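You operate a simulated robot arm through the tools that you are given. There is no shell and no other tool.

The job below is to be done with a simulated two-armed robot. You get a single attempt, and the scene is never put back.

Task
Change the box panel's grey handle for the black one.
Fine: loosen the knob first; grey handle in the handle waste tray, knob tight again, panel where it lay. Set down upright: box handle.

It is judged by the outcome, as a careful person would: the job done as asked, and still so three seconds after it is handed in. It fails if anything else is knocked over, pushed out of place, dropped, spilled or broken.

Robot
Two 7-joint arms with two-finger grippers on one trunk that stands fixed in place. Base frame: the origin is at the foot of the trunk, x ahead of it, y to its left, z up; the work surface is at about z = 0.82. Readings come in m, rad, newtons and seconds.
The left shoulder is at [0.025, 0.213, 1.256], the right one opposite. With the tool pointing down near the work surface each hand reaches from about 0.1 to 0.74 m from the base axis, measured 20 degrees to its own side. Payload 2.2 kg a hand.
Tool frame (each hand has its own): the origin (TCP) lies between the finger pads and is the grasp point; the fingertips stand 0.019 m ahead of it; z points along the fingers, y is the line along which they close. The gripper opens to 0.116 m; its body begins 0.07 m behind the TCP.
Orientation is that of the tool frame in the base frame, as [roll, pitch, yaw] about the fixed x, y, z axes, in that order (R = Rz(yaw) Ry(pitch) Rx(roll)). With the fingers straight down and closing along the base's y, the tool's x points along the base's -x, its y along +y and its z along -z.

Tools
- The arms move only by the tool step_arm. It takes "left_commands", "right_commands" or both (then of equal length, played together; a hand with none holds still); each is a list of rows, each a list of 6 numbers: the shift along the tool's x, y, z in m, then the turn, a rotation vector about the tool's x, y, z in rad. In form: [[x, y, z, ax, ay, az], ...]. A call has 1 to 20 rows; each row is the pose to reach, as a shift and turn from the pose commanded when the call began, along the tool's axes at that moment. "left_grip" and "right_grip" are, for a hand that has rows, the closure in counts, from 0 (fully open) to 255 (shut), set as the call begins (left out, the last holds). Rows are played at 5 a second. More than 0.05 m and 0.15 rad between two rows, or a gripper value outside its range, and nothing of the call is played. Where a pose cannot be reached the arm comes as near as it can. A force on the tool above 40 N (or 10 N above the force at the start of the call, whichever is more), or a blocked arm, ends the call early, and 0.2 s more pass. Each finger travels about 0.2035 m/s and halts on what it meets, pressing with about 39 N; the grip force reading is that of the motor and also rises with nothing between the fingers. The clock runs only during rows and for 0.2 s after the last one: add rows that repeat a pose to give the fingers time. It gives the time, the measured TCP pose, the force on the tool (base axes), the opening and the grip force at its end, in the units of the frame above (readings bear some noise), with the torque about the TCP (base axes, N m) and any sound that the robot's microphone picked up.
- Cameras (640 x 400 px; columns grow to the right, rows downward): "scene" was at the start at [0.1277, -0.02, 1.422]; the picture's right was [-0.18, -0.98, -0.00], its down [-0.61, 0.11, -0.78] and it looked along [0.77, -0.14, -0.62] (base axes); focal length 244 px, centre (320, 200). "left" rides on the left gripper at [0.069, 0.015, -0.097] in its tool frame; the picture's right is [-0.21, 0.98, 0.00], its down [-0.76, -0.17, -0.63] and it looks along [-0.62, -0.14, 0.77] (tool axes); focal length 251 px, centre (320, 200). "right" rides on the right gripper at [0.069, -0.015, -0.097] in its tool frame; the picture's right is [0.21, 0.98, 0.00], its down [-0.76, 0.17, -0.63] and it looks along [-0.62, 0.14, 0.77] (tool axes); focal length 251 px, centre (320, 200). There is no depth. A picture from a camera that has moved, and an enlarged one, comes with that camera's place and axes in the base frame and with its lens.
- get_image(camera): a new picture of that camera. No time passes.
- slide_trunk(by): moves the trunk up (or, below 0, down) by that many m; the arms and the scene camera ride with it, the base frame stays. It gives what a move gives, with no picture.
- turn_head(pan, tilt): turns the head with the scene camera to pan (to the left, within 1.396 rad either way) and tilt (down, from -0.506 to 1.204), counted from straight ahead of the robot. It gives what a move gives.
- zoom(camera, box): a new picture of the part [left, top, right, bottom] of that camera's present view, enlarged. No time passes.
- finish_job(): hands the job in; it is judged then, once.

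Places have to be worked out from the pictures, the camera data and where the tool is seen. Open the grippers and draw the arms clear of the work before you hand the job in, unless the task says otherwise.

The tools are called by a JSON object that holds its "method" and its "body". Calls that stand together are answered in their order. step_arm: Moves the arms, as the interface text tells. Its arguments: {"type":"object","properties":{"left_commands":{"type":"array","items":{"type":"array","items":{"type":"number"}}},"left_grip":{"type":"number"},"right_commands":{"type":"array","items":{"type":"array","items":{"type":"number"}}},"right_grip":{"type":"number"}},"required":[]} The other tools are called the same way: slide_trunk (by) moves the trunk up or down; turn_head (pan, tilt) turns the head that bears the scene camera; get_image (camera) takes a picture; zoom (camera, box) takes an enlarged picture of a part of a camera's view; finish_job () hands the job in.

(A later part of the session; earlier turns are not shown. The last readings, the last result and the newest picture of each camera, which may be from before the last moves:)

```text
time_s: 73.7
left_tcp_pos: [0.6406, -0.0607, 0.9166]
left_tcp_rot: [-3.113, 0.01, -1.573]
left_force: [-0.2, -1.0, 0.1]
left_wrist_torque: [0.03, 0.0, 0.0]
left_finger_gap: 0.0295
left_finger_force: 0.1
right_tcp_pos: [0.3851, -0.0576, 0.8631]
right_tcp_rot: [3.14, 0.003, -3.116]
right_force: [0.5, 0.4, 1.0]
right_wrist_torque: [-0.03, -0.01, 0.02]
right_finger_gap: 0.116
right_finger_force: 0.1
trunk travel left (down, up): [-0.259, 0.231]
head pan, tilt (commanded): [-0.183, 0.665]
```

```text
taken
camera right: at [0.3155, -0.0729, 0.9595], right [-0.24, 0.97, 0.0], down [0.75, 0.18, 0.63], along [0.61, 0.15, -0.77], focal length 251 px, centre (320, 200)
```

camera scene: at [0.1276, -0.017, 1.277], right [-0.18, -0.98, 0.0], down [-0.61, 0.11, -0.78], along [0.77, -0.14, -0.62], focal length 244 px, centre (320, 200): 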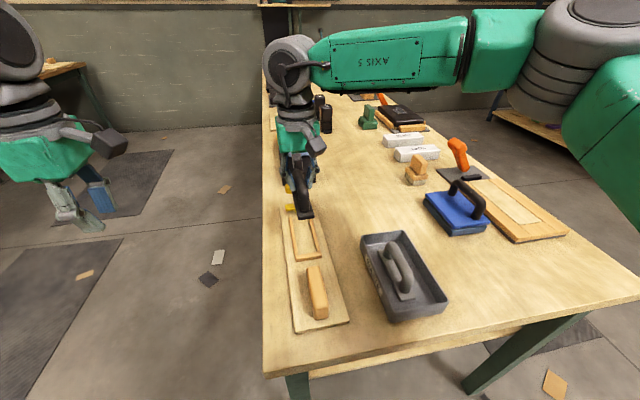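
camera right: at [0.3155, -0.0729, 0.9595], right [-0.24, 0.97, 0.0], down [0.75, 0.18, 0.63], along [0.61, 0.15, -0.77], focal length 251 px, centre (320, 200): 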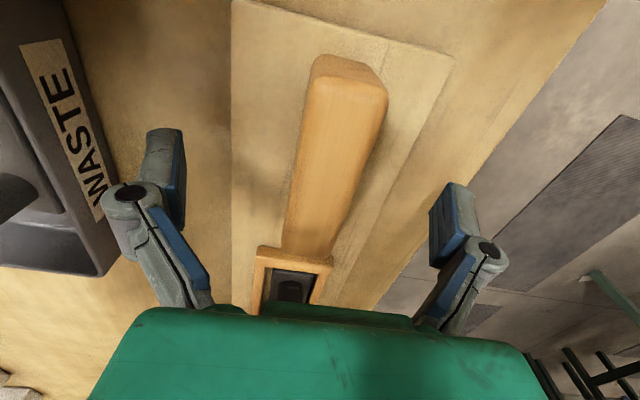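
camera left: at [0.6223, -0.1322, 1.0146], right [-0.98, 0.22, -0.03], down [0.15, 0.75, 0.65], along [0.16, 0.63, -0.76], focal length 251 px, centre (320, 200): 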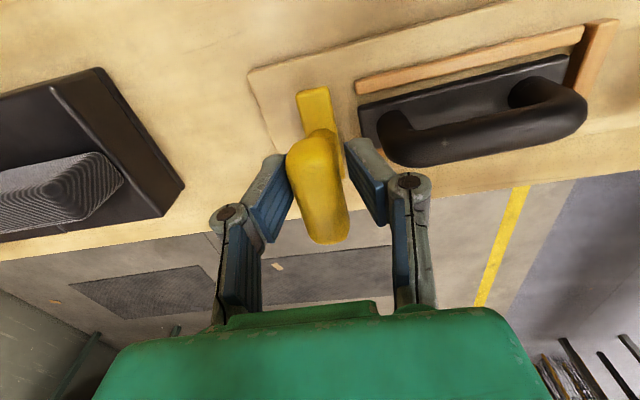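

The view matches the one from the first grip, so the panel has not moved. Closing the right gripper on the block, then the left on the wing.

{"method": "step_arm", "body": {"right_commands": [[0, 0, 0, 0, 0, 0], [0, 0, 0, 0, 0, 0], [0, 0, 0, 0, 0, 0], [0, 0, 0, 0, 0, 0]], "right_grip": 255}}

{"method": "step_arm", "body": {"left_commands": [[0, 0, 0, 0, 0, 0], [0, 0, 0, 0, 0, 0], [0, 0, 0, 0, 0, 0]], "left_grip": 255}}

{"method": "get_image", "body": {"camera": "left"}}

```text
time_s: 74.7
left_tcp_pos: [0.642, -0.0599, 0.917]
left_tcp_rot: [-3.115, 0.011, -1.574]
left_force: [-0.8, -0.1, 0.1]
left_wrist_torque: [0.02, -0.01, -0.02]
left_finger_gap: 0.0297
left_finger_force: 0.1
right_tcp_pos: [0.3847, -0.056, 0.8625]
right_tcp_rot: [3.141, 0.0, -3.114]
right_force: [0.4, -0.3, -0.6]
right_wrist_torque: [0.04, -0.14, -0.04]
right_finger_gap: 0.0286
right_finger_force: 39.3
trunk travel left (down, up): [-0.259, 0.231]
head pan, tilt (commanded): [-0.183, 0.665]
```

```text
time_s: 75.5
left_tcp_pos: [0.641, -0.0597, 0.9178]
left_tcp_rot: [-3.112, 0.01, -1.573]
left_force: [9.4, 0.1, -0.5]
left_wrist_torque: [0.02, -0.18, -0.1]
left_finger_gap: 0.0248
left_finger_force: 39.0
right_tcp_pos: [0.3836, -0.0573, 0.8629]
right_tcp_rot: [3.141, -0.001, -3.115]
right_force: [-11.9, -0.3, 2.0]
right_wrist_torque: [0.02, -0.29, -0.03]
right_finger_gap: 0.0287
right_finger_force: 38.9
trunk travel left (down, up): [-0.259, 0.231]
head pan, tilt (commanded): [-0.183, 0.665]
```

```text
taken
camera left: at [0.6231, -0.1317, 1.014], right [-0.98, 0.22, -0.03], down [0.15, 0.75, 0.65], along [0.16, 0.63, -0.76], focal length 251 px, centre (320, 200)
```

left: 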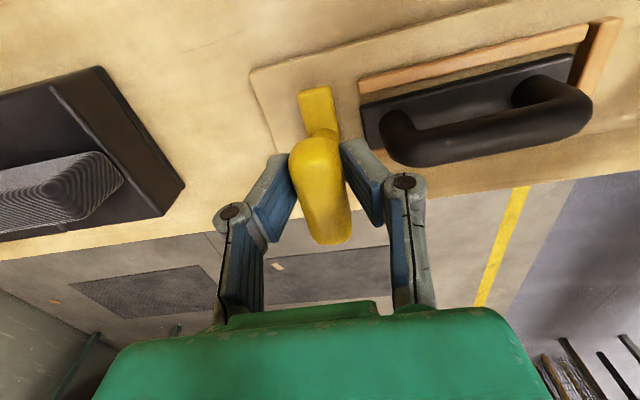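

Gripped (0.0248), with 9 N along x meaning the TCP should sit slightly further +x. I'll nudge +1.5 mm to relieve it.

{"method": "step_arm", "body": {"left_commands": [[0, -0.0015, 0, 0, 0, 0], [0, -0.0015, 0, 0, 0, 0]]}}

```text
time_s: 76.1
left_tcp_pos: [0.6417, -0.0609, 0.9174]
left_tcp_rot: [-3.111, 0.011, -1.573]
left_force: [8.1, 1.6, -0.7]
left_wrist_torque: [0.32, -0.02, -0.04]
left_finger_gap: 0.0248
left_finger_force: 39.0
right_tcp_pos: [0.3848, -0.0567, 0.8629]
right_tcp_rot: [3.141, 0.0, -3.115]
right_force: [-8.7, -0.1, 1.7]
right_wrist_torque: [-0.02, 0.59, 0.09]
right_finger_gap: 0.0284
right_finger_force: 39.0
trunk travel left (down, up): [-0.259, 0.231]
head pan, tilt (commanded): [-0.183, 0.665]
```

Now I'll turn the knob clockwise back toward tight, orbiting slightly about the estimated axis, half the turn first.

{"method": "step_arm", "body": {"left_commands": [[0, -0.0006, 0, 0.0014, 0.004, 0.131], [-0.0001, -0.0002, 0, 0.0029, 0.008, 0.262], [-0.0003, 0.0001, 0, 0.0043, 0.012, 0.393], [-0.0005, 0.0005, 0, 0.0058, 0.016, 0.524], [-0.0007, 0.0008, 0, 0.0072, 0.02, 0.654], [-0.001, 0.0011, 0, 0.0086, 0.024, 0.785], [-0.001, 0.0011, 0, 0.0086, 0.024, 0.785]]}}

{"method": "get_image", "body": {"camera": "left"}}

```text
time_s: 77.7
left_tcp_pos: [0.6377, -0.0591, 0.9174]
left_tcp_rot: [-3.117, 0.005, -2.362]
left_force: [-31.9, 4.7, 5.2]
left_wrist_torque: [-0.04, 0.69, 0.23]
left_finger_gap: 0.0249
left_finger_force: 38.7
right_tcp_pos: [0.3862, -0.0561, 0.8658]
right_tcp_rot: [3.139, 0.008, -3.117]
right_force: [30.5, -1.2, 1.4]
right_wrist_torque: [-0.02, -0.63, -0.45]
right_finger_gap: 0.0287
right_finger_force: 39.0
trunk travel left (down, up): [-0.259, 0.231]
head pan, tilt (commanded): [-0.183, 0.665]
```

```text
taken
camera left: at [0.5756, -0.0968, 1.0143], right [-0.53, 0.84, -0.02], down [0.64, 0.42, 0.64], along [0.55, 0.33, -0.77], focal length 251 px, centre (320, 200)
```

left: 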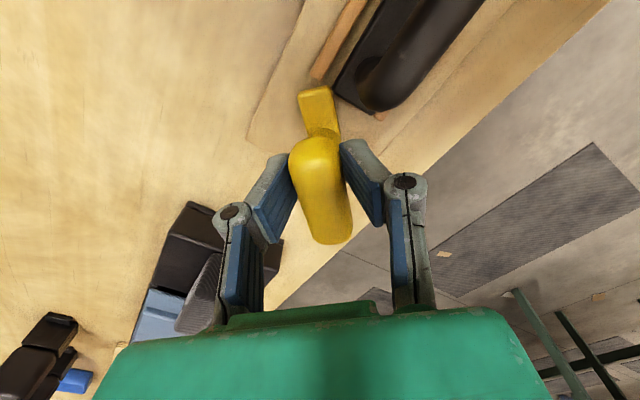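

Side force rose to about 32 N along x, with the left hand pulling the knob toward +x. I'll shift the left hand back 2 mm toward -x and see how the force responds before turning further.

{"method": "step_arm", "body": {"left_commands": [[0.0007, 0.0007, 0, 0, 0, 0], [0.0014, 0.0014, 0, 0, 0, 0]]}}

{"method": "zoom", "body": {"camera": "left", "box": [220, 0, 480, 260]}}

{"method": "get_image", "body": {"camera": "scene"}}

```text
time_s: 78.3
left_tcp_pos: [0.6379, -0.0588, 0.917]
left_tcp_rot: [-3.114, 0.008, -2.362]
left_force: [-26.1, 0.7, 0.1]
left_wrist_torque: [-0.18, 0.49, 0.18]
left_finger_gap: 0.0247
left_finger_force: 39.1
right_tcp_pos: [0.3868, -0.0568, 0.8628]
right_tcp_rot: [3.139, 0.005, -3.115]
right_force: [27.3, -1.1, 3.4]
right_wrist_torque: [-0.07, -1.3, -0.36]
right_finger_gap: 0.0288
right_finger_force: 39.1
trunk travel left (down, up): [-0.259, 0.231]
head pan, tilt (commanded): [-0.183, 0.665]
```

```text
1.54 times, centred on (350, 130) of left
camera zoom: at [0.5751, -0.097, 1.014], right [-0.54, 0.84, -0.02], down [0.64, 0.42, 0.64], along [0.55, 0.33, -0.77], focal length 387 px, centre (274, 308)
```

zoom: 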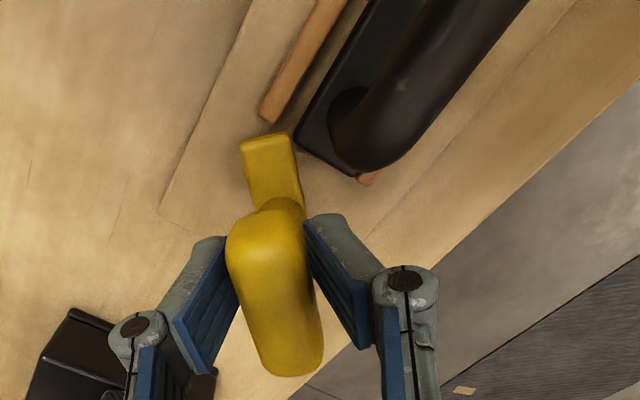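

```text
taken
camera scene: at [0.1276, -0.0183, 1.281], right [-0.18, -0.98, 0.0], down [-0.61, 0.11, -0.78], along [0.77, -0.14, -0.62], focal length 244 px, centre (320, 200)
```

scene: 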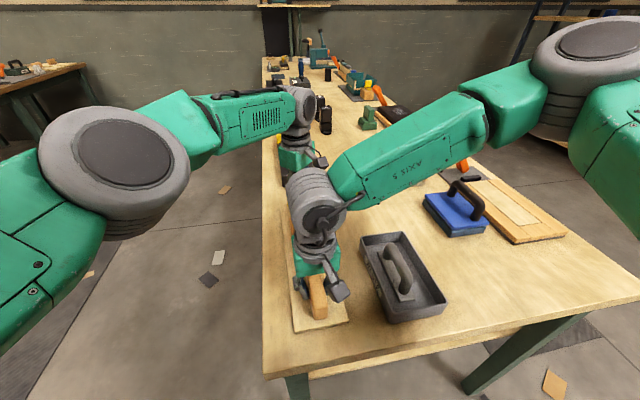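

The response (~6 N for 2 mm) and the earlier force history suggest the knob axis is nearer (0.644, -0.051). I'll continue the turn along an orbit about that axis and watch that the forces drop.

{"method": "step_arm", "body": {"left_commands": [[0.0011, 0.0018, 0, 0, 0, 0], [0.0012, 0.0035, 0, 0.001, 0.0036, 0.131], [0.0012, 0.0052, 0, 0.0021, 0.0072, 0.262], [0.0012, 0.0052, 0, 0.0021, 0.0072, 0.262]]}}

{"method": "get_image", "body": {"camera": "left"}}

```text
time_s: 79.3
left_tcp_pos: [0.6339, -0.0562, 0.9163]
left_tcp_rot: [-3.112, 0.012, -2.62]
left_force: [-5.9, -2.2, 0.2]
left_wrist_torque: [-0.22, 0.44, 0.03]
left_finger_gap: 0.0246
left_finger_force: 39.2
right_tcp_pos: [0.3833, -0.0566, 0.8637]
right_tcp_rot: [3.139, -0.001, -3.116]
right_force: [8.6, 0.9, 6.5]
right_wrist_torque: [0.09, -0.52, 0.02]
right_finger_gap: 0.0286
right_finger_force: 38.7
trunk travel left (down, up): [-0.259, 0.231]
head pan, tilt (commanded): [-0.183, 0.665]
```

```text
taken
camera left: at [0.5635, -0.076, 1.0137], right [-0.3, 0.95, -0.03], down [0.72, 0.24, 0.65], along [0.62, 0.17, -0.76], focal length 251 px, centre (320, 200)
```

left: 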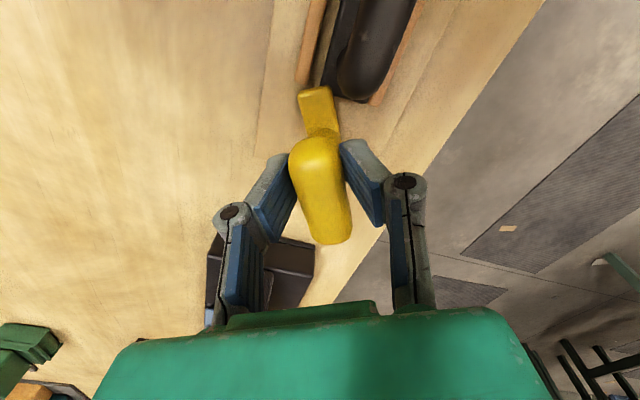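

Forces dropped to ~6 N, so that axis estimate is right. I'll continue 15° more and look at the bar relative to the black base.

{"method": "step_arm", "body": {"left_commands": [[0.0001, 0.0014, 0, 0.0016, 0.0038, 0.13], [0.0001, 0.0028, 0, 0.0031, 0.0077, 0.26], [0.0001, 0.0028, 0, 0.0031, 0.0077, 0.26]]}}

{"method": "get_image", "body": {"camera": "left"}}

{"method": "zoom", "body": {"camera": "left", "box": [240, 0, 440, 200]}}

```text
time_s: 80.1
left_tcp_pos: [0.6325, -0.0533, 0.9177]
left_tcp_rot: [-3.11, 0.013, -2.882]
left_force: [2.3, -0.8, -1.5]
left_wrist_torque: [0.08, -0.25, -0.03]
left_finger_gap: 0.0247
left_finger_force: 38.8
right_tcp_pos: [0.3837, -0.0578, 0.8619]
right_tcp_rot: [3.138, -0.002, -3.117]
right_force: [-3.1, 1.4, 7.4]
right_wrist_torque: [0.08, -0.17, 0.03]
right_finger_gap: 0.0289
right_finger_force: 38.9
trunk travel left (down, up): [-0.259, 0.231]
head pan, tilt (commanded): [-0.183, 0.665]
```

```text
taken
camera left: at [0.5599, -0.0544, 1.0138], right [-0.04, 1.0, -0.03], down [0.76, 0.05, 0.65], along [0.65, 0.01, -0.76], focal length 251 px, centre (320, 200)
```

left: 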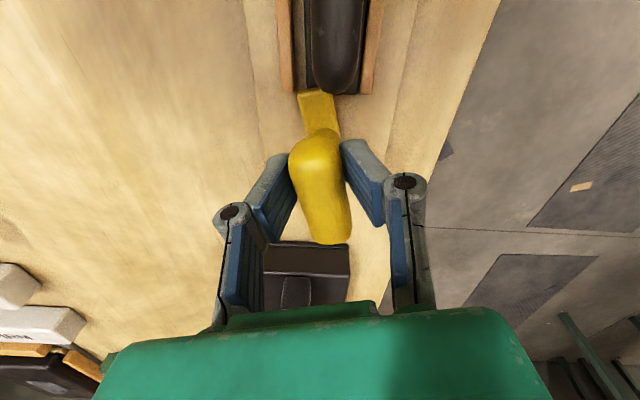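

```text
2.00 times, centred on (340, 100) of left
camera zoom: at [0.5599, -0.0544, 1.0138], right [-0.04, 1.0, -0.03], down [0.76, 0.05, 0.65], along [0.65, 0.01, -0.76], focal length 503 px, centre (280, 400)
```

zoom: 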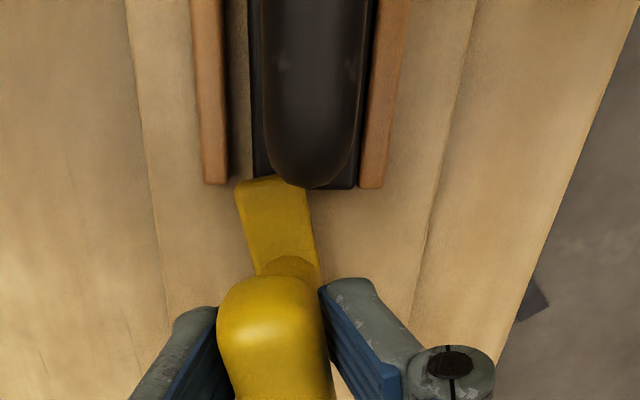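

Forces are near zero and the bar's end is coming back over the base's far edge. Finishing the last 15° to the original alignment.

{"method": "step_arm", "body": {"left_commands": [[-0.0001, 0.0013, 0, 0.0017, 0.0041, 0.13], [-0.0002, 0.0026, 0, 0.0034, 0.0082, 0.259], [-0.0002, 0.0026, 0, 0.0034, 0.0082, 0.259]]}}

{"method": "get_image", "body": {"camera": "left"}}

{"method": "zoom", "body": {"camera": "left", "box": [240, 0, 440, 200]}}

```text
time_s: 80.9
left_tcp_pos: [0.6311, -0.051, 0.9166]
left_tcp_rot: [-3.11, 0.012, -3.14]
left_force: [11.3, -0.8, -1.6]
left_wrist_torque: [-0.03, -0.36, 0.62]
left_finger_gap: 0.0246
left_finger_force: 39.8
right_tcp_pos: [0.3841, -0.0581, 0.8633]
right_tcp_rot: [3.141, -0.002, -3.115]
right_force: [-13.4, 1.8, 7.9]
right_wrist_torque: [0.04, -0.39, -0.45]
right_finger_gap: 0.0288
right_finger_force: 39.1
trunk travel left (down, up): [-0.259, 0.231]
head pan, tilt (commanded): [-0.183, 0.665]
```

```text
taken
camera left: at [0.5618, -0.0338, 1.014], right [0.21, 0.98, -0.03], down [0.75, -0.14, 0.65], along [0.63, -0.16, -0.76], focal length 251 px, centre (320, 200)
```

left: 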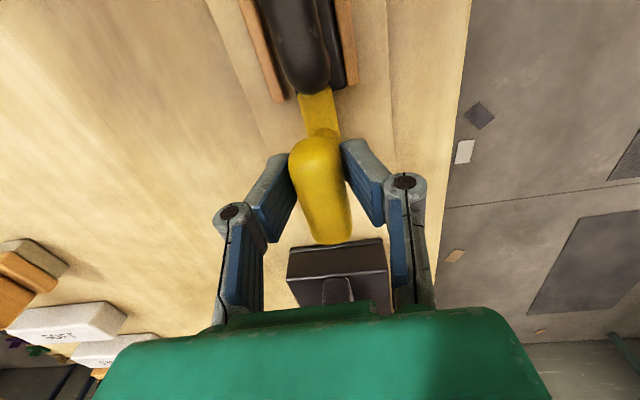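

```text
2.00 times, centred on (340, 100) of left
camera zoom: at [0.5618, -0.0338, 1.014], right [0.21, 0.98, -0.03], down [0.75, -0.14, 0.65], along [0.63, -0.16, -0.76], focal length 503 px, centre (280, 400)
```

zoom: 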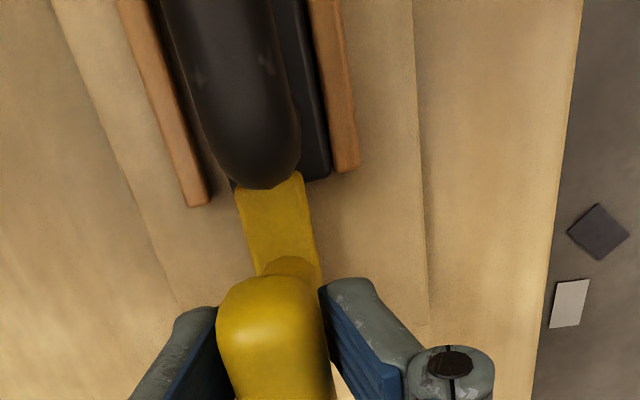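

A reaction torque of 0.62 N·m appeared at the original angle, so the knob is coming up against its tight stop. I'll relieve the x-force with a 1.5 mm nudge and turn about 2.5° more to confirm.

{"method": "step_arm", "body": {"left_commands": [[-0.0015, 0, 0, 0.0003, 0.0007, 0.022], [-0.0015, 0, 0, 0.0006, 0.0014, 0.045], [-0.0015, 0, 0, 0.0006, 0.0014, 0.045]]}}

{"method": "zoom", "body": {"camera": "left", "box": [240, 0, 440, 200]}}

```text
time_s: 81.7
left_tcp_pos: [0.6322, -0.0512, 0.9172]
left_tcp_rot: [-3.11, 0.011, 3.097]
left_force: [7.4, -4.8, 2.9]
left_wrist_torque: [-0.13, 0.46, 1.18]
left_finger_gap: 0.0254
left_finger_force: 39.0
right_tcp_pos: [0.3843, -0.0573, 0.8625]
right_tcp_rot: [3.141, 0.001, -3.116]
right_force: [-9.9, 5.1, 0.7]
right_wrist_torque: [0.13, 0.93, -0.25]
right_finger_gap: 0.0288
right_finger_force: 39.0
trunk travel left (down, up): [-0.259, 0.231]
head pan, tilt (commanded): [-0.183, 0.665]
```

```text
2.00 times, centred on (340, 100) of left
camera zoom: at [0.563, -0.0312, 1.0138], right [0.26, 0.97, -0.03], down [0.74, -0.18, 0.64], along [0.62, -0.19, -0.76], focal length 503 px, centre (280, 400)
```

zoom: 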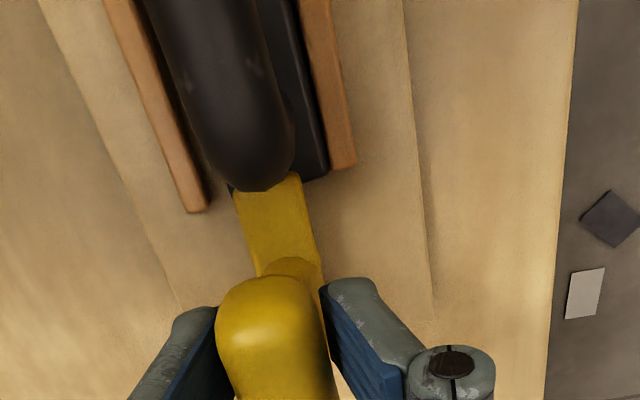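

Torque rose to 1.18 N·m with the gripper starting to slip on the wing, so the knob is firmly at its tight stop. I'll open the left gripper and lift straight off.

{"method": "step_arm", "body": {"left_commands": [[0, 0, 0, 0, 0, 0], [0, 0, 0, 0, 0, 0]], "left_grip": 110}}

{"method": "get_image", "body": {"camera": "left"}}

```text
time_s: 82.3
left_tcp_pos: [0.632, -0.0514, 0.9161]
left_tcp_rot: [-3.112, 0.009, 3.097]
left_force: [0.8, 0.6, 0.5]
left_wrist_torque: [0.04, -0.02, -0.02]
left_finger_gap: 0.0663
left_finger_force: 0.0
right_tcp_pos: [0.3863, -0.0568, 0.8627]
right_tcp_rot: [3.141, 0.002, -3.118]
right_force: [-0.1, -1.1, -0.2]
right_wrist_torque: [-0.09, -0.74, -0.25]
right_finger_gap: 0.0288
right_finger_force: 39.5
trunk travel left (down, up): [-0.259, 0.231]
head pan, tilt (commanded): [-0.183, 0.665]
```

```text
taken
camera left: at [0.5635, -0.0312, 1.013], right [0.26, 0.97, -0.03], down [0.74, -0.18, 0.64], along [0.62, -0.19, -0.76], focal length 251 px, centre (320, 200)
```

left: 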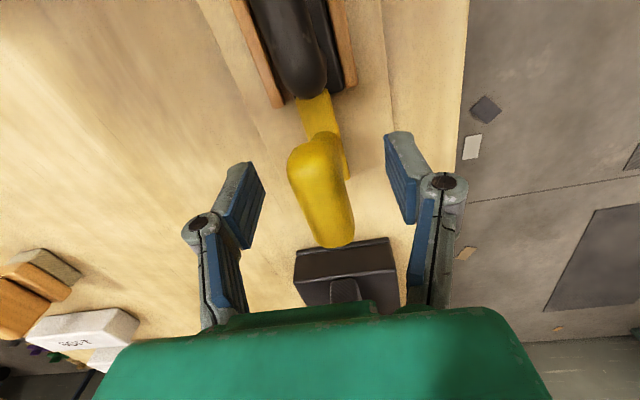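

Released, with the knob and handle in place. I'll lift the left hand straight up and withdraw it to the left.

{"method": "step_arm", "body": {"left_commands": [[0, 0, -0.02, 0, 0, 0], [0.002, 0, -0.045, 0, 0, 0], [0.01, -0.0004, -0.08, 0, 0, 0], [0.0332, 0.0362, -0.0868, 0, 0, 0], [0.0563, 0.0729, -0.0935, 0, 0, 0], [0.0795, 0.1095, -0.1003, 0, 0, 0], [0.1026, 0.1461, -0.107, 0, 0, 0], [0.1258, 0.1827, -0.1138, 0, 0, 0], [0.149, 0.2194, -0.1205, 0, 0, 0], [0.1721, 0.256, -0.1273, 0, 0, 0], [0.1952, 0.2926, -0.134, 0, 0, 0]]}}

{"method": "get_image", "body": {"camera": "scene"}}

```text
time_s: 84.7
left_tcp_pos: [0.4459, 0.258, 1.0399]
left_tcp_rot: [-3.108, 0.011, 3.099]
left_force: [-1.1, 0.7, 0.5]
left_wrist_torque: [-0.02, -0.02, 0.0]
left_finger_gap: 0.066
left_finger_force: 0.0
right_tcp_pos: [0.3861, -0.0545, 0.8621]
right_tcp_rot: [-3.141, 0.0, -3.114]
right_force: [-2.3, -1.3, -0.1]
right_wrist_torque: [0.19, -0.45, -0.15]
right_finger_gap: 0.0289
right_finger_force: 38.7
trunk travel left (down, up): [-0.259, 0.231]
head pan, tilt (commanded): [-0.183, 0.665]
```

```text
taken
camera scene: at [0.1264, -0.0143, 1.2811], right [-0.18, -0.98, 0.0], down [-0.61, 0.11, -0.79], along [0.77, -0.14, -0.62], focal length 244 px, centre (320, 200)
```

scene: 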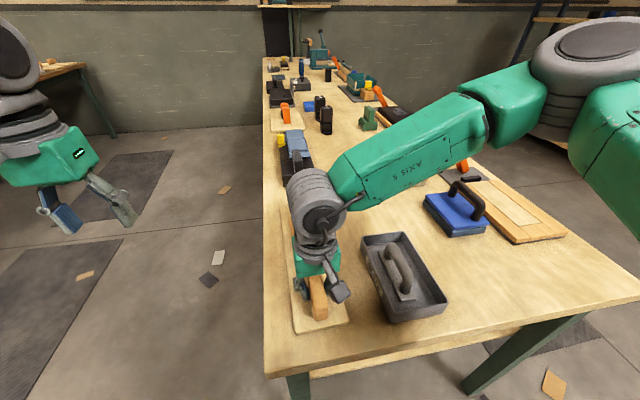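

The lean has carried the held block about 3 mm in +y versus its first position. I'll let it settle and read again before nudging it back.

{"method": "step_arm", "body": {"right_commands": [[0, 0, 0, 0, 0, 0], [0, 0, 0, 0, 0, 0], [0, 0, 0, 0, 0, 0], [0, 0, 0, 0, 0, 0], [0, 0, 0, 0, 0, 0], [0, 0, 0, 0, 0, 0], [0, 0, 0, 0, 0, 0], [0, 0, 0, 0, 0, 0], [0, 0, 0, 0, 0, 0], [0, 0, 0, 0, 0, 0]]}}

{"method": "step_arm", "body": {"right_commands": [[0, 0, 0, 0, 0, 0], [0, 0, 0, 0, 0, 0]]}}

{"method": "get_image", "body": {"camera": "right"}}

```text
time_s: 86.9
left_tcp_pos: [0.4477, 0.2573, 1.0392]
left_tcp_rot: [-3.111, 0.008, 3.098]
left_force: [-0.3, -0.5, -0.9]
left_wrist_torque: [0.01, -0.03, -0.03]
left_finger_gap: 0.0661
left_finger_force: 0.1
right_tcp_pos: [0.3844, -0.056, 0.8627]
right_tcp_rot: [3.14, 0.001, -3.115]
right_force: [-0.8, -0.8, 0.0]
right_wrist_torque: [-0.02, 0.05, -0.16]
right_finger_gap: 0.0288
right_finger_force: 39.1
trunk travel left (down, up): [-0.259, 0.231]
head pan, tilt (commanded): [-0.183, 0.665]
```

```text
time_s: 87.5
left_tcp_pos: [0.4478, 0.2555, 1.0392]
left_tcp_rot: [-3.111, 0.009, 3.098]
left_force: [-0.5, 0.4, 1.0]
left_wrist_torque: [0.04, -0.02, 0.0]
left_finger_gap: 0.0663
left_finger_force: 0.0
right_tcp_pos: [0.387, -0.0561, 0.862]
right_tcp_rot: [3.141, -0.001, -3.116]
right_force: [-0.3, 0.2, 0.6]
right_wrist_torque: [-0.01, 0.02, -0.11]
right_finger_gap: 0.0289
right_finger_force: 39.4
trunk travel left (down, up): [-0.259, 0.231]
head pan, tilt (commanded): [-0.183, 0.665]
```

```text
taken
camera right: at [0.3156, -0.0716, 0.9597], right [-0.24, 0.97, 0.0], down [0.75, 0.19, 0.63], along [0.61, 0.15, -0.77], focal length 251 px, centre (320, 200)
```

right: 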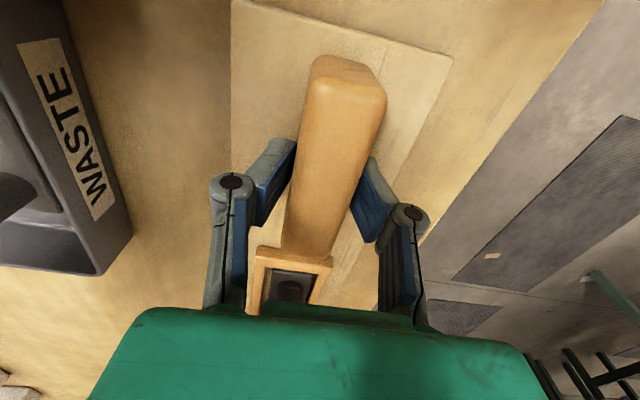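

The drift is about 2–3 mm to +y relative to the tray. I'll move the held block back 2.5 mm in -y, let it settle, then check against the first-grip view.

{"method": "step_arm", "body": {"right_commands": [[0, -0.0013, 0, 0, 0, 0], [0, -0.0025, 0, 0, 0, 0], [0, -0.0025, 0, 0, 0, 0], [0, -0.0025, 0, 0, 0, 0], [0, -0.0025, 0, 0, 0, 0], [0, -0.0025, 0, 0, 0, 0]]}}

{"method": "get_image", "body": {"camera": "right"}}

```text
time_s: 88.9
left_tcp_pos: [0.4465, 0.2565, 1.0409]
left_tcp_rot: [-3.11, 0.009, 3.096]
left_force: [-0.7, -0.5, -0.4]
left_wrist_torque: [-0.03, 0.01, -0.02]
left_finger_gap: 0.0659
left_finger_force: 0.1
right_tcp_pos: [0.3851, -0.0594, 0.8632]
right_tcp_rot: [-3.141, 0.001, -3.115]
right_force: [0.3, 0.5, 0.3]
right_wrist_torque: [-0.02, 0.01, -0.01]
right_finger_gap: 0.0287
right_finger_force: 38.6
trunk travel left (down, up): [-0.259, 0.231]
head pan, tilt (commanded): [-0.183, 0.665]
```

```text
taken
camera right: at [0.3154, -0.0743, 0.9598], right [-0.24, 0.97, 0.0], down [0.75, 0.19, 0.63], along [0.61, 0.15, -0.77], focal length 251 px, centre (320, 200)
```

right: 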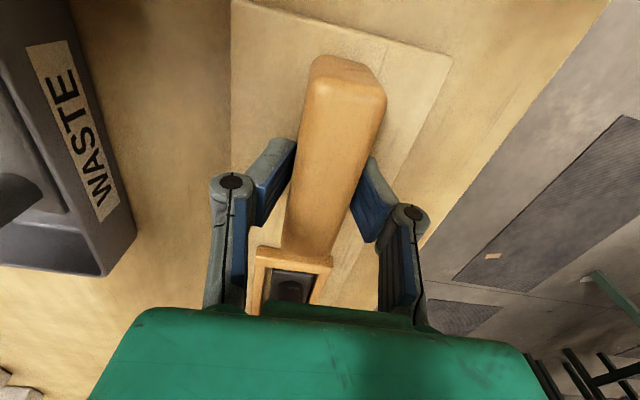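

The view now matches the first grip in y, with the panel perhaps 1.5 mm nearer in x. I'll nudge it +1.5 mm in x, then release the block and rise.

{"method": "step_arm", "body": {"right_commands": [[-0.0008, 0, 0, 0, 0, 0], [-0.0016, 0, 0, 0, 0, 0], [-0.0016, 0, 0, 0, 0, 0], [-0.0016, 0, 0, 0, 0, 0]]}}

{"method": "step_arm", "body": {"right_commands": [[0, 0, 0, 0, 0, 0], [0, 0, 0, 0, 0, 0], [0, 0, 0, 0, 0, 0]], "right_grip": 40}}

{"method": "get_image", "body": {"camera": "right"}}

```text
time_s: 89.9
left_tcp_pos: [0.4472, 0.2561, 1.0385]
left_tcp_rot: [-3.109, 0.009, 3.099]
left_force: [0.0, -0.2, -1.0]
left_wrist_torque: [0.01, -0.03, -0.02]
left_finger_gap: 0.0662
left_finger_force: 0.1
right_tcp_pos: [0.3868, -0.0585, 0.8627]
right_tcp_rot: [-3.14, 0.0, -3.116]
right_force: [-0.8, 0.0, -0.1]
right_wrist_torque: [0.03, 0.29, -0.01]
right_finger_gap: 0.0288
right_finger_force: 39.2
trunk travel left (down, up): [-0.259, 0.231]
head pan, tilt (commanded): [-0.183, 0.665]
```

```text
time_s: 90.7
left_tcp_pos: [0.4471, 0.2563, 1.0401]
left_tcp_rot: [-3.11, 0.007, 3.1]
left_force: [-0.6, -0.3, 0.3]
left_wrist_torque: [-0.02, 0.0, 0.01]
left_finger_gap: 0.0659
left_finger_force: 0.1
right_tcp_pos: [0.387, -0.0591, 0.8633]
right_tcp_rot: [3.141, 0.003, -3.116]
right_force: [0.0, -1.0, -0.6]
right_wrist_torque: [0.02, -0.03, 0.03]
right_finger_gap: 0.0978
right_finger_force: 0.1
trunk travel left (down, up): [-0.259, 0.231]
head pan, tilt (commanded): [-0.183, 0.665]
```

```text
taken
camera right: at [0.3168, -0.0743, 0.9602], right [-0.24, 0.97, 0.0], down [0.75, 0.19, 0.63], along [0.61, 0.15, -0.77], focal length 251 px, centre (320, 200)
```

right: 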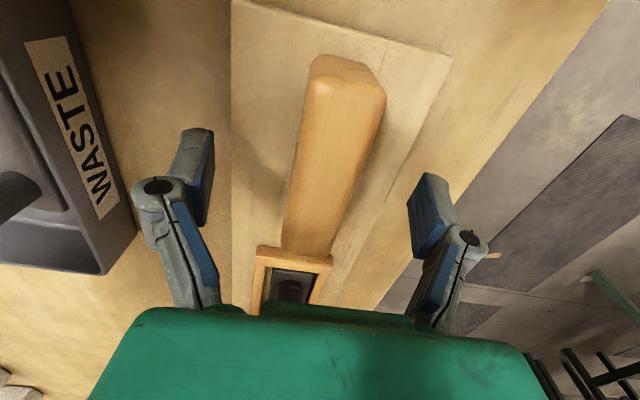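

Released cleanly. I'll raise the right hand and move it clear to the right, then inspect the result.

{"method": "step_arm", "body": {"right_commands": [[0, 0, -0.03, 0, 0, 0], [0, 0, -0.07, 0, 0, 0], [0, 0, -0.11, 0, 0, 0], [0, 0, -0.15, 0, 0, 0], [0.005, -0.045, -0.16, 0, 0, 0], [0.01, -0.09, -0.17, 0, 0, 0], [0.015, -0.135, -0.18, 0, 0, 0], [0.02, -0.18, -0.19, 0, 0, 0], [0.03, -0.225, -0.2, 0, 0, 0], [0.04, -0.265, -0.2, 0, 0, 0]], "right_grip": 0}}

{"method": "get_image", "body": {"camera": "scene"}}

{"method": "zoom", "body": {"camera": "scene", "box": [260, 160, 460, 340]}}

{"method": "get_image", "body": {"camera": "right"}}

```text
time_s: 92.9
left_tcp_pos: [0.4463, 0.2521, 1.0428]
left_tcp_rot: [-3.112, 0.012, 3.098]
left_force: [0.2, 0.7, -0.6]
left_wrist_torque: [0.03, -0.03, -0.02]
left_finger_gap: 0.0658
left_finger_force: 0.0
right_tcp_pos: [0.3533, -0.3301, 1.0616]
right_tcp_rot: [3.139, -0.002, -3.115]
right_force: [1.0, -0.5, -0.4]
right_wrist_torque: [-0.01, 0.0, -0.02]
right_finger_gap: 0.1157
right_finger_force: 0.2
trunk travel left (down, up): [-0.259, 0.231]
head pan, tilt (commanded): [-0.183, 0.665]
```

```text
taken
camera scene: at [0.1251, -0.0219, 1.2812], right [-0.18, -0.98, 0.0], down [-0.61, 0.12, -0.79], along [0.77, -0.14, -0.62], focal length 244 px, centre (320, 200)
```

scene: 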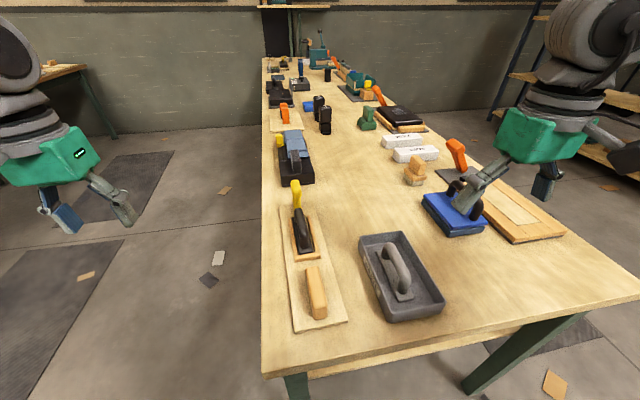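

```text
2.22 times, centred on (360, 250) of scene
camera zoom: at [0.1251, -0.0219, 1.2812], right [-0.18, -0.98, 0.0], down [-0.61, 0.12, -0.79], along [0.77, -0.14, -0.62], focal length 542 px, centre (231, 89)
```

zoom: 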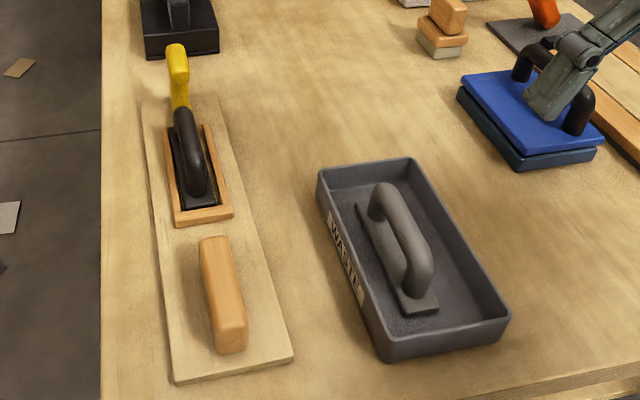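

```text
taken
camera right: at [0.2827, -0.3469, 1.1582], right [-0.24, 0.97, 0.0], down [0.75, 0.18, 0.63], along [0.61, 0.15, -0.77], focal length 251 px, centre (320, 200)
```

right: 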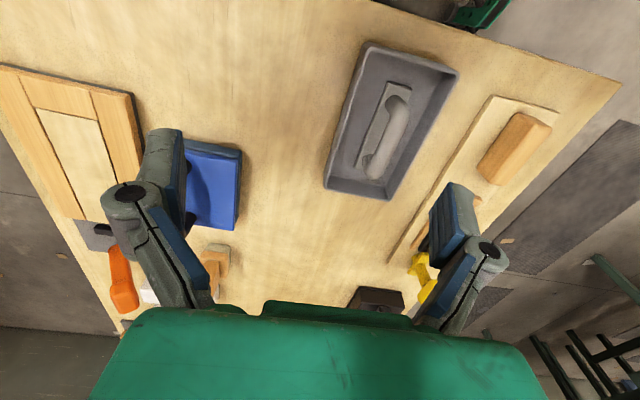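

The black handle is seated under the knob, the grey handle stands in the tray, and the panel corners compute to (0.3255, -0.0136) and (0.3275, -0.1114), matching the start within about 2 mm. I'll zoom closer on the knob and handle, and fully open the left gripper.

{"method": "step_arm", "body": {"left_commands": [[0, 0.01, -0.02, 0, 0, 0], [0, 0.02, -0.04, 0, 0, 0], [0, 0.02, -0.04, 0, 0, 0]], "left_grip": 0}}

{"method": "zoom", "body": {"camera": "scene", "box": [270, 170, 350, 270]}}

{"method": "zoom", "body": {"camera": "right", "box": [310, 30, 570, 310]}}

```text
time_s: 93.7
left_tcp_pos: [0.4484, 0.2746, 1.0802]
left_tcp_rot: [-3.112, 0.007, 3.098]
left_force: [0.6, -0.1, -0.4]
left_wrist_torque: [0.01, 0.0, 0.0]
left_finger_gap: 0.116
left_finger_force: 0.1
right_tcp_pos: [0.3535, -0.3294, 1.0612]
right_tcp_rot: [3.14, -0.002, -3.115]
right_force: [0.2, 0.6, -0.1]
right_wrist_torque: [0.01, 0.03, -0.03]
right_finger_gap: 0.116
right_finger_force: 0.0
trunk travel left (down, up): [-0.259, 0.231]
head pan, tilt (commanded): [-0.183, 0.665]
```

```text
4.00 times, centred on (310, 220) of scene
camera zoom: at [0.1265, -0.0195, 1.2811], right [-0.18, -0.98, 0.0], down [-0.61, 0.11, -0.78], along [0.77, -0.14, -0.62], focal length 975 px, centre (360, 120)
```

zoom: 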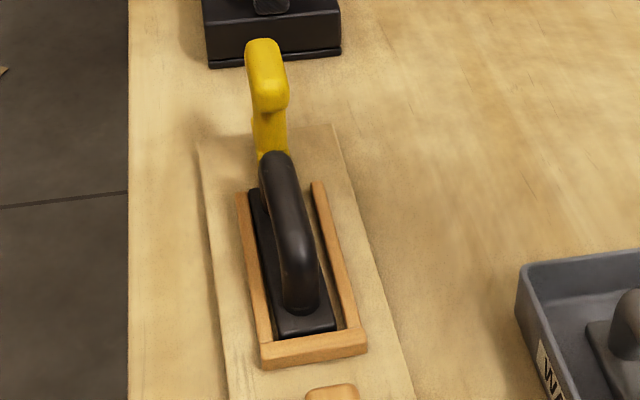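

```text
1.43 times, centred on (440, 170) of right
camera zoom: at [0.2842, -0.3449, 1.1584], right [-0.24, 0.97, 0.0], down [0.75, 0.18, 0.63], along [0.61, 0.15, -0.77], focal length 359 px, centre (149, 243)
```

zoom: 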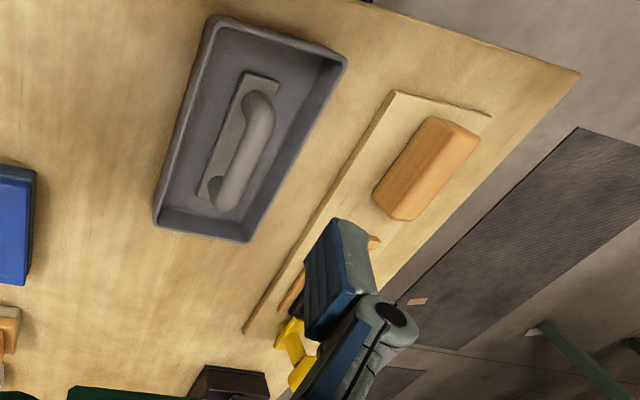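

Everything checks out: the black handle is between the rails with the knob bar over its end, and the knob wing is in line as it was at the start. I'll raise the trunk back up to draw both arms well clear, and take a last look.

{"method": "slide_trunk", "body": {"by": 0.141}}

{"method": "get_image", "body": {"camera": "scene"}}

{"method": "zoom", "body": {"camera": "scene", "box": [270, 200, 450, 370]}}

```text
time_s: 95.4
left_tcp_pos: [0.4474, 0.2759, 1.22]
left_tcp_rot: [-3.11, 0.009, 3.098]
left_force: [-0.9, 0.3, -0.5]
left_wrist_torque: [-0.01, 0.01, 0.0]
left_finger_gap: 0.1162
left_finger_force: 0.1
right_tcp_pos: [0.3538, -0.3277, 1.2027]
right_tcp_rot: [3.139, -0.001, -3.116]
right_force: [-0.7, -0.4, -0.2]
right_wrist_torque: [0.02, -0.02, 0.02]
right_finger_gap: 0.116
right_finger_force: 0.0
trunk travel left (down, up): [-0.4, 0.09]
head pan, tilt (commanded): [-0.183, 0.665]
```

```text
taken
camera scene: at [0.1266, -0.0189, 1.422], right [-0.18, -0.98, 0.0], down [-0.61, 0.11, -0.78], along [0.77, -0.14, -0.62], focal length 244 px, centre (320, 200)
```

scene: 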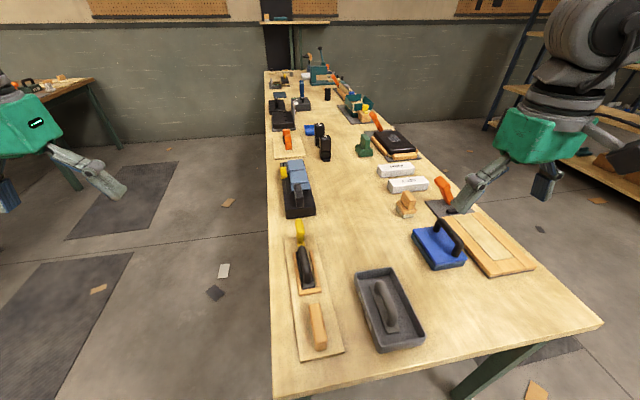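

```text
2.35 times, centred on (360, 285) of scene
camera zoom: at [0.1266, -0.0189, 1.422], right [-0.18, -0.98, 0.0], down [-0.61, 0.11, -0.78], along [0.77, -0.14, -0.62], focal length 574 px, centre (226, 0)
```

zoom: 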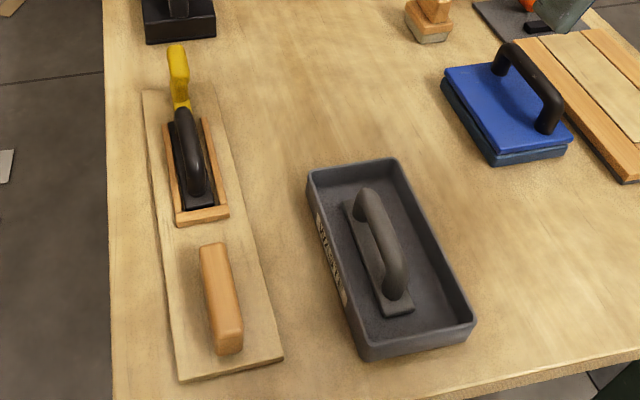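

Comparing with the very first image of the same region, the near end of the panel is unchanged, but its far end sits about 7 px left (~8–9 mm), so the panel has yawed about 1.5°. I'll correct that: bring the right hand back over the block to re-grip it.

{"method": "step_arm", "body": {"right_commands": [[-0.0042, 0.03, 0.0281, 0, 0, 0], [-0.0084, 0.06, 0.0562, 0, 0, 0], [-0.0127, 0.09, 0.0843, 0, 0, 0], [-0.0169, 0.12, 0.1124, 0, 0, 0], [-0.0211, 0.15, 0.1406, 0, 0, 0], [-0.0253, 0.18, 0.1687, 0, 0, 0], [-0.0296, 0.21, 0.1968, 0, 0, 0], [-0.0338, 0.24, 0.2249, 0, 0, 0], [-0.038, 0.27, 0.253, 0, 0, 0], [-0.038, 0.27, 0.253, 0, 0, 0], [-0.038, 0.27, 0.253, 0, 0, 0]]}}

{"method": "zoom", "body": {"camera": "right", "box": [240, 0, 420, 310]}}

{"method": "zoom", "body": {"camera": "right", "box": [240, 20, 420, 180]}}

```text
time_s: 97.8
left_tcp_pos: [0.447, 0.2778, 1.2196]
left_tcp_rot: [-3.111, 0.008, 3.098]
left_force: [-0.6, 0.2, 0.1]
left_wrist_torque: [-0.01, -0.01, 0.0]
left_finger_gap: 0.1161
left_finger_force: 0.1
right_tcp_pos: [0.3818, -0.0558, 0.9531]
right_tcp_rot: [3.141, 0.002, -3.115]
right_force: [0.5, 0.1, -0.3]
right_wrist_torque: [0.0, 0.02, 0.01]
right_finger_gap: 0.1159
right_finger_force: 0.1
trunk travel left (down, up): [-0.4, 0.09]
head pan, tilt (commanded): [-0.183, 0.665]
```

```text
1.29 times, centred on (330, 155) of right
camera zoom: at [0.3127, -0.0724, 1.05], right [-0.24, 0.97, 0.0], down [0.75, 0.19, 0.63], along [0.61, 0.15, -0.77], focal length 324 px, centre (307, 258)
```

zoom: 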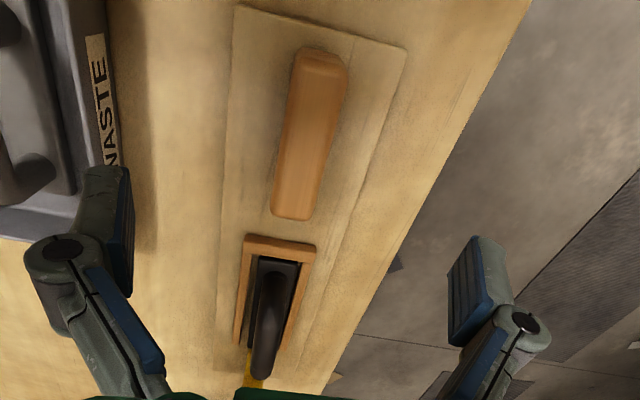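

```text
2.50 times, centred on (330, 100) of right
camera zoom: at [0.3127, -0.0724, 1.05], right [-0.24, 0.97, 0.0], down [0.75, 0.19, 0.63], along [0.61, 0.15, -0.77], focal length 629 px, centre (295, 450)
```

zoom: 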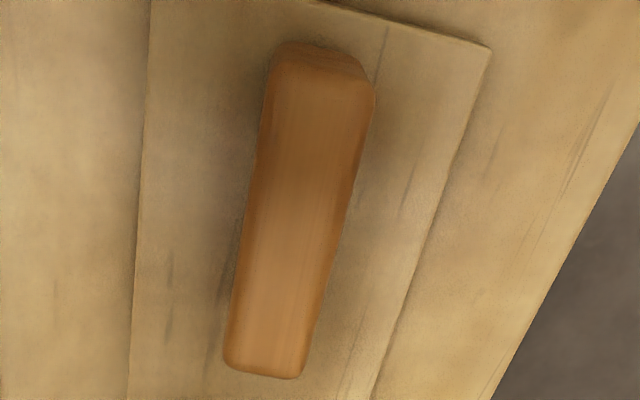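

I'll take the same enlarged scene crop as at the very start to measure the panel's change directly.

{"method": "zoom", "body": {"camera": "scene", "box": [280, 205, 380, 300]}}

{"method": "get_image", "body": {"camera": "scene"}}

```text
4.21 times, centred on (330, 252) of scene
camera zoom: at [0.1272, -0.0166, 1.4221], right [-0.18, -0.98, 0.0], down [-0.61, 0.11, -0.78], along [0.77, -0.14, -0.62], focal length 1027 px, centre (278, -21)
```

zoom: 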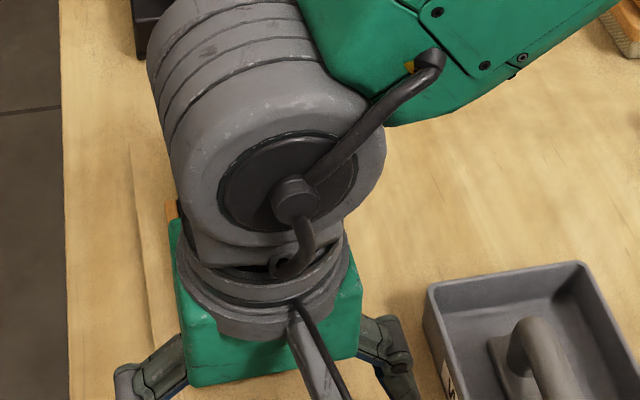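

```text
taken
camera scene: at [0.1272, -0.0166, 1.4221], right [-0.18, -0.98, 0.0], down [-0.61, 0.11, -0.78], along [0.77, -0.14, -0.62], focal length 244 px, centre (320, 200)
```

scene: 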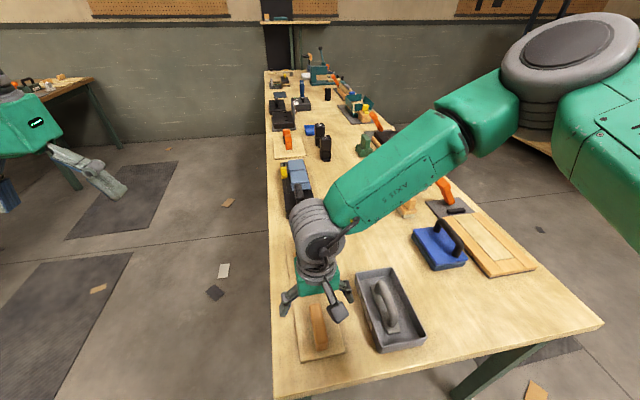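

Relative to the table edge, the far end has moved about 6–7 mm (~1°), while the near end is unchanged. I'll lower onto the block, grip, and rotate the panel back about 1.1° about its near end.

{"method": "step_arm", "body": {"right_commands": [[-0.003, -0.0015, 0.03, 0, 0, 0], [-0.003, -0.0015, 0.06, 0, 0, 0], [-0.003, -0.0015, 0.08, 0, 0, 0], [-0.003, -0.0015, 0.09, 0, 0, 0], [-0.003, -0.0015, 0.09, 0, 0, 0], [-0.003, -0.0015, 0.09, 0, 0, 0]]}}

{"method": "get_image", "body": {"camera": "right"}}

```text
time_s: 99.2
left_tcp_pos: [0.4476, 0.2781, 1.2196]
left_tcp_rot: [-3.108, 0.009, 3.099]
left_force: [0.2, 0.1, 0.2]
left_wrist_torque: [0.01, -0.02, 0.02]
left_finger_gap: 0.1162
left_finger_force: 0.0
right_tcp_pos: [0.3873, -0.0555, 0.8603]
right_tcp_rot: [3.14, -0.001, -3.115]
right_force: [0.8, 0.8, 0.0]
right_wrist_torque: [0.04, -0.01, -0.01]
right_finger_gap: 0.1159
right_finger_force: 0.0
trunk travel left (down, up): [-0.4, 0.09]
head pan, tilt (commanded): [-0.183, 0.665]
```

```text
taken
camera right: at [0.3175, -0.0718, 0.9578], right [-0.24, 0.97, 0.0], down [0.75, 0.19, 0.63], along [0.61, 0.15, -0.77], focal length 251 px, centre (320, 200)
```

right: 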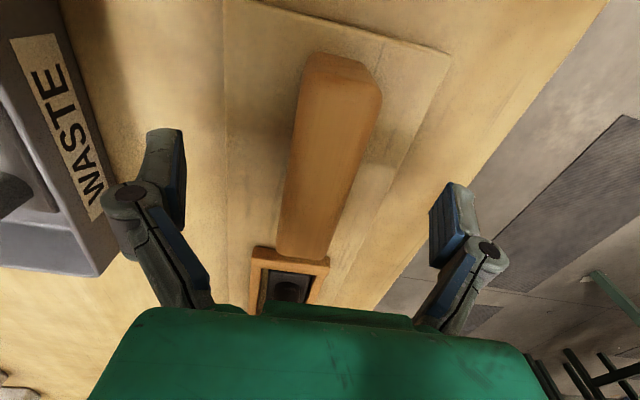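

The block sits about 2.5 mm to -y of the gripper centre. I'll centre on it, then close.

{"method": "step_arm", "body": {"right_commands": [[0.001, -0.0025, -0.002, 0, 0, 0], [0.001, -0.0025, -0.002, 0, 0, 0], [0.001, -0.0025, -0.002, 0, 0, 0], [0.001, -0.0025, -0.002, 0, 0, 0]]}}

{"method": "step_arm", "body": {"right_commands": [[0, 0, 0, 0, 0, 0], [0, 0, 0, 0, 0, 0], [0, 0, 0, 0, 0, 0], [0, 0, 0, 0, 0, 0]], "right_grip": 255}}

{"method": "get_image", "body": {"camera": "right"}}

```text
time_s: 100.2
left_tcp_pos: [0.4475, 0.2779, 1.2192]
left_tcp_rot: [-3.109, 0.008, 3.098]
left_force: [0.5, -0.1, 0.4]
left_wrist_torque: [-0.01, -0.02, -0.01]
left_finger_gap: 0.1162
left_finger_force: 0.1
right_tcp_pos: [0.3872, -0.0597, 0.8635]
right_tcp_rot: [-3.14, -0.001, -3.115]
right_force: [-0.2, 0.2, 0.6]
right_wrist_torque: [-0.01, 0.01, 0.02]
right_finger_gap: 0.116
right_finger_force: 0.1
trunk travel left (down, up): [-0.4, 0.09]
head pan, tilt (commanded): [-0.183, 0.665]
```

```text
time_s: 101.2
left_tcp_pos: [0.4473, 0.2778, 1.2207]
left_tcp_rot: [-3.108, 0.009, 3.099]
left_force: [-1.0, -0.6, 0.0]
left_wrist_torque: [0.02, -0.03, 0.02]
left_finger_gap: 0.1158
left_finger_force: 0.1
right_tcp_pos: [0.3866, -0.058, 0.8632]
right_tcp_rot: [-3.141, 0.001, -3.115]
right_force: [1.1, -0.1, -0.3]
right_wrist_torque: [0.02, -0.04, 0.02]
right_finger_gap: 0.0289
right_finger_force: 39.2
trunk travel left (down, up): [-0.4, 0.09]
head pan, tilt (commanded): [-0.183, 0.665]
```

```text
taken
camera right: at [0.3168, -0.0745, 0.9592], right [-0.24, 0.97, 0.0], down [0.75, 0.19, 0.63], along [0.61, 0.15, -0.77], focal length 251 px, centre (320, 200)
```

right: 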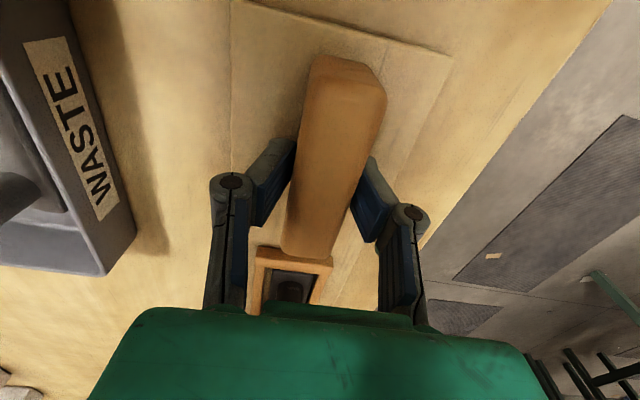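

The pads align the block with the hand's yaw. My earlier pre-rotation of about 1.2° at the first grip is what turned the panel. I'll rotate the held block back by -0.02 rad about the TCP.

{"method": "step_arm", "body": {"right_commands": [[0, 0, 0, 0, 0, 0.007], [0, 0, 0, 0, 0, 0.014], [0, 0, 0, 0, 0, 0.02], [0, 0, 0, 0, 0, 0.02], [0, 0, 0, 0, 0, 0.02], [0, 0, 0, 0, 0, 0.02]]}}

{"method": "get_image", "body": {"camera": "right"}}

{"method": "zoom", "body": {"camera": "scene", "box": [270, 200, 450, 370]}}

```text
time_s: 102.6
left_tcp_pos: [0.4476, 0.278, 1.2201]
left_tcp_rot: [-3.108, 0.009, 3.099]
left_force: [1.1, -0.2, -1.3]
left_wrist_torque: [0.01, -0.02, 0.02]
left_finger_gap: 0.1159
left_finger_force: 0.1
right_tcp_pos: [0.3851, -0.0577, 0.8623]
right_tcp_rot: [-3.141, 0.0, -3.135]
right_force: [-1.1, 1.1, 0.4]
right_wrist_torque: [0.01, 0.24, 0.06]
right_finger_gap: 0.0289
right_finger_force: 39.2
trunk travel left (down, up): [-0.4, 0.09]
head pan, tilt (commanded): [-0.183, 0.665]
```

```text
taken
camera right: at [0.3167, -0.0725, 0.9595], right [-0.22, 0.98, 0.0], down [0.76, 0.17, 0.63], along [0.62, 0.14, -0.77], focal length 251 px, centre (320, 200)
```

right: 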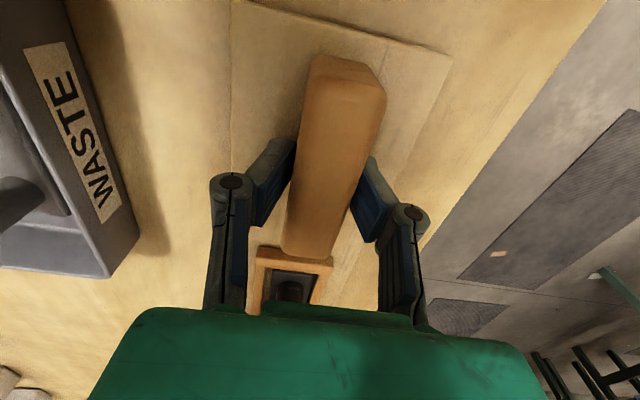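

```text
2.35 times, centred on (360, 285) of scene
camera zoom: at [0.128, -0.0154, 1.422], right [-0.18, -0.98, 0.0], down [-0.61, 0.11, -0.78], along [0.77, -0.14, -0.62], focal length 574 px, centre (226, 0)
```

zoom: 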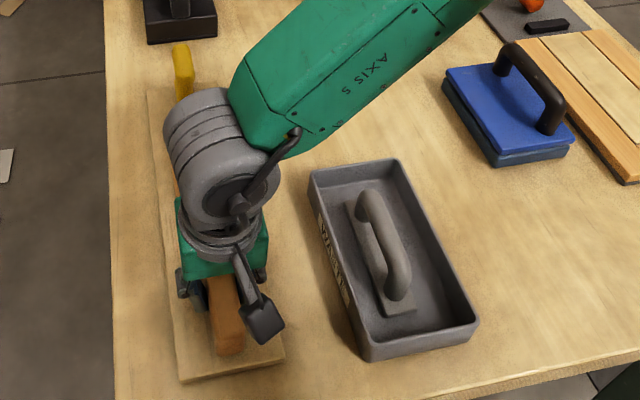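

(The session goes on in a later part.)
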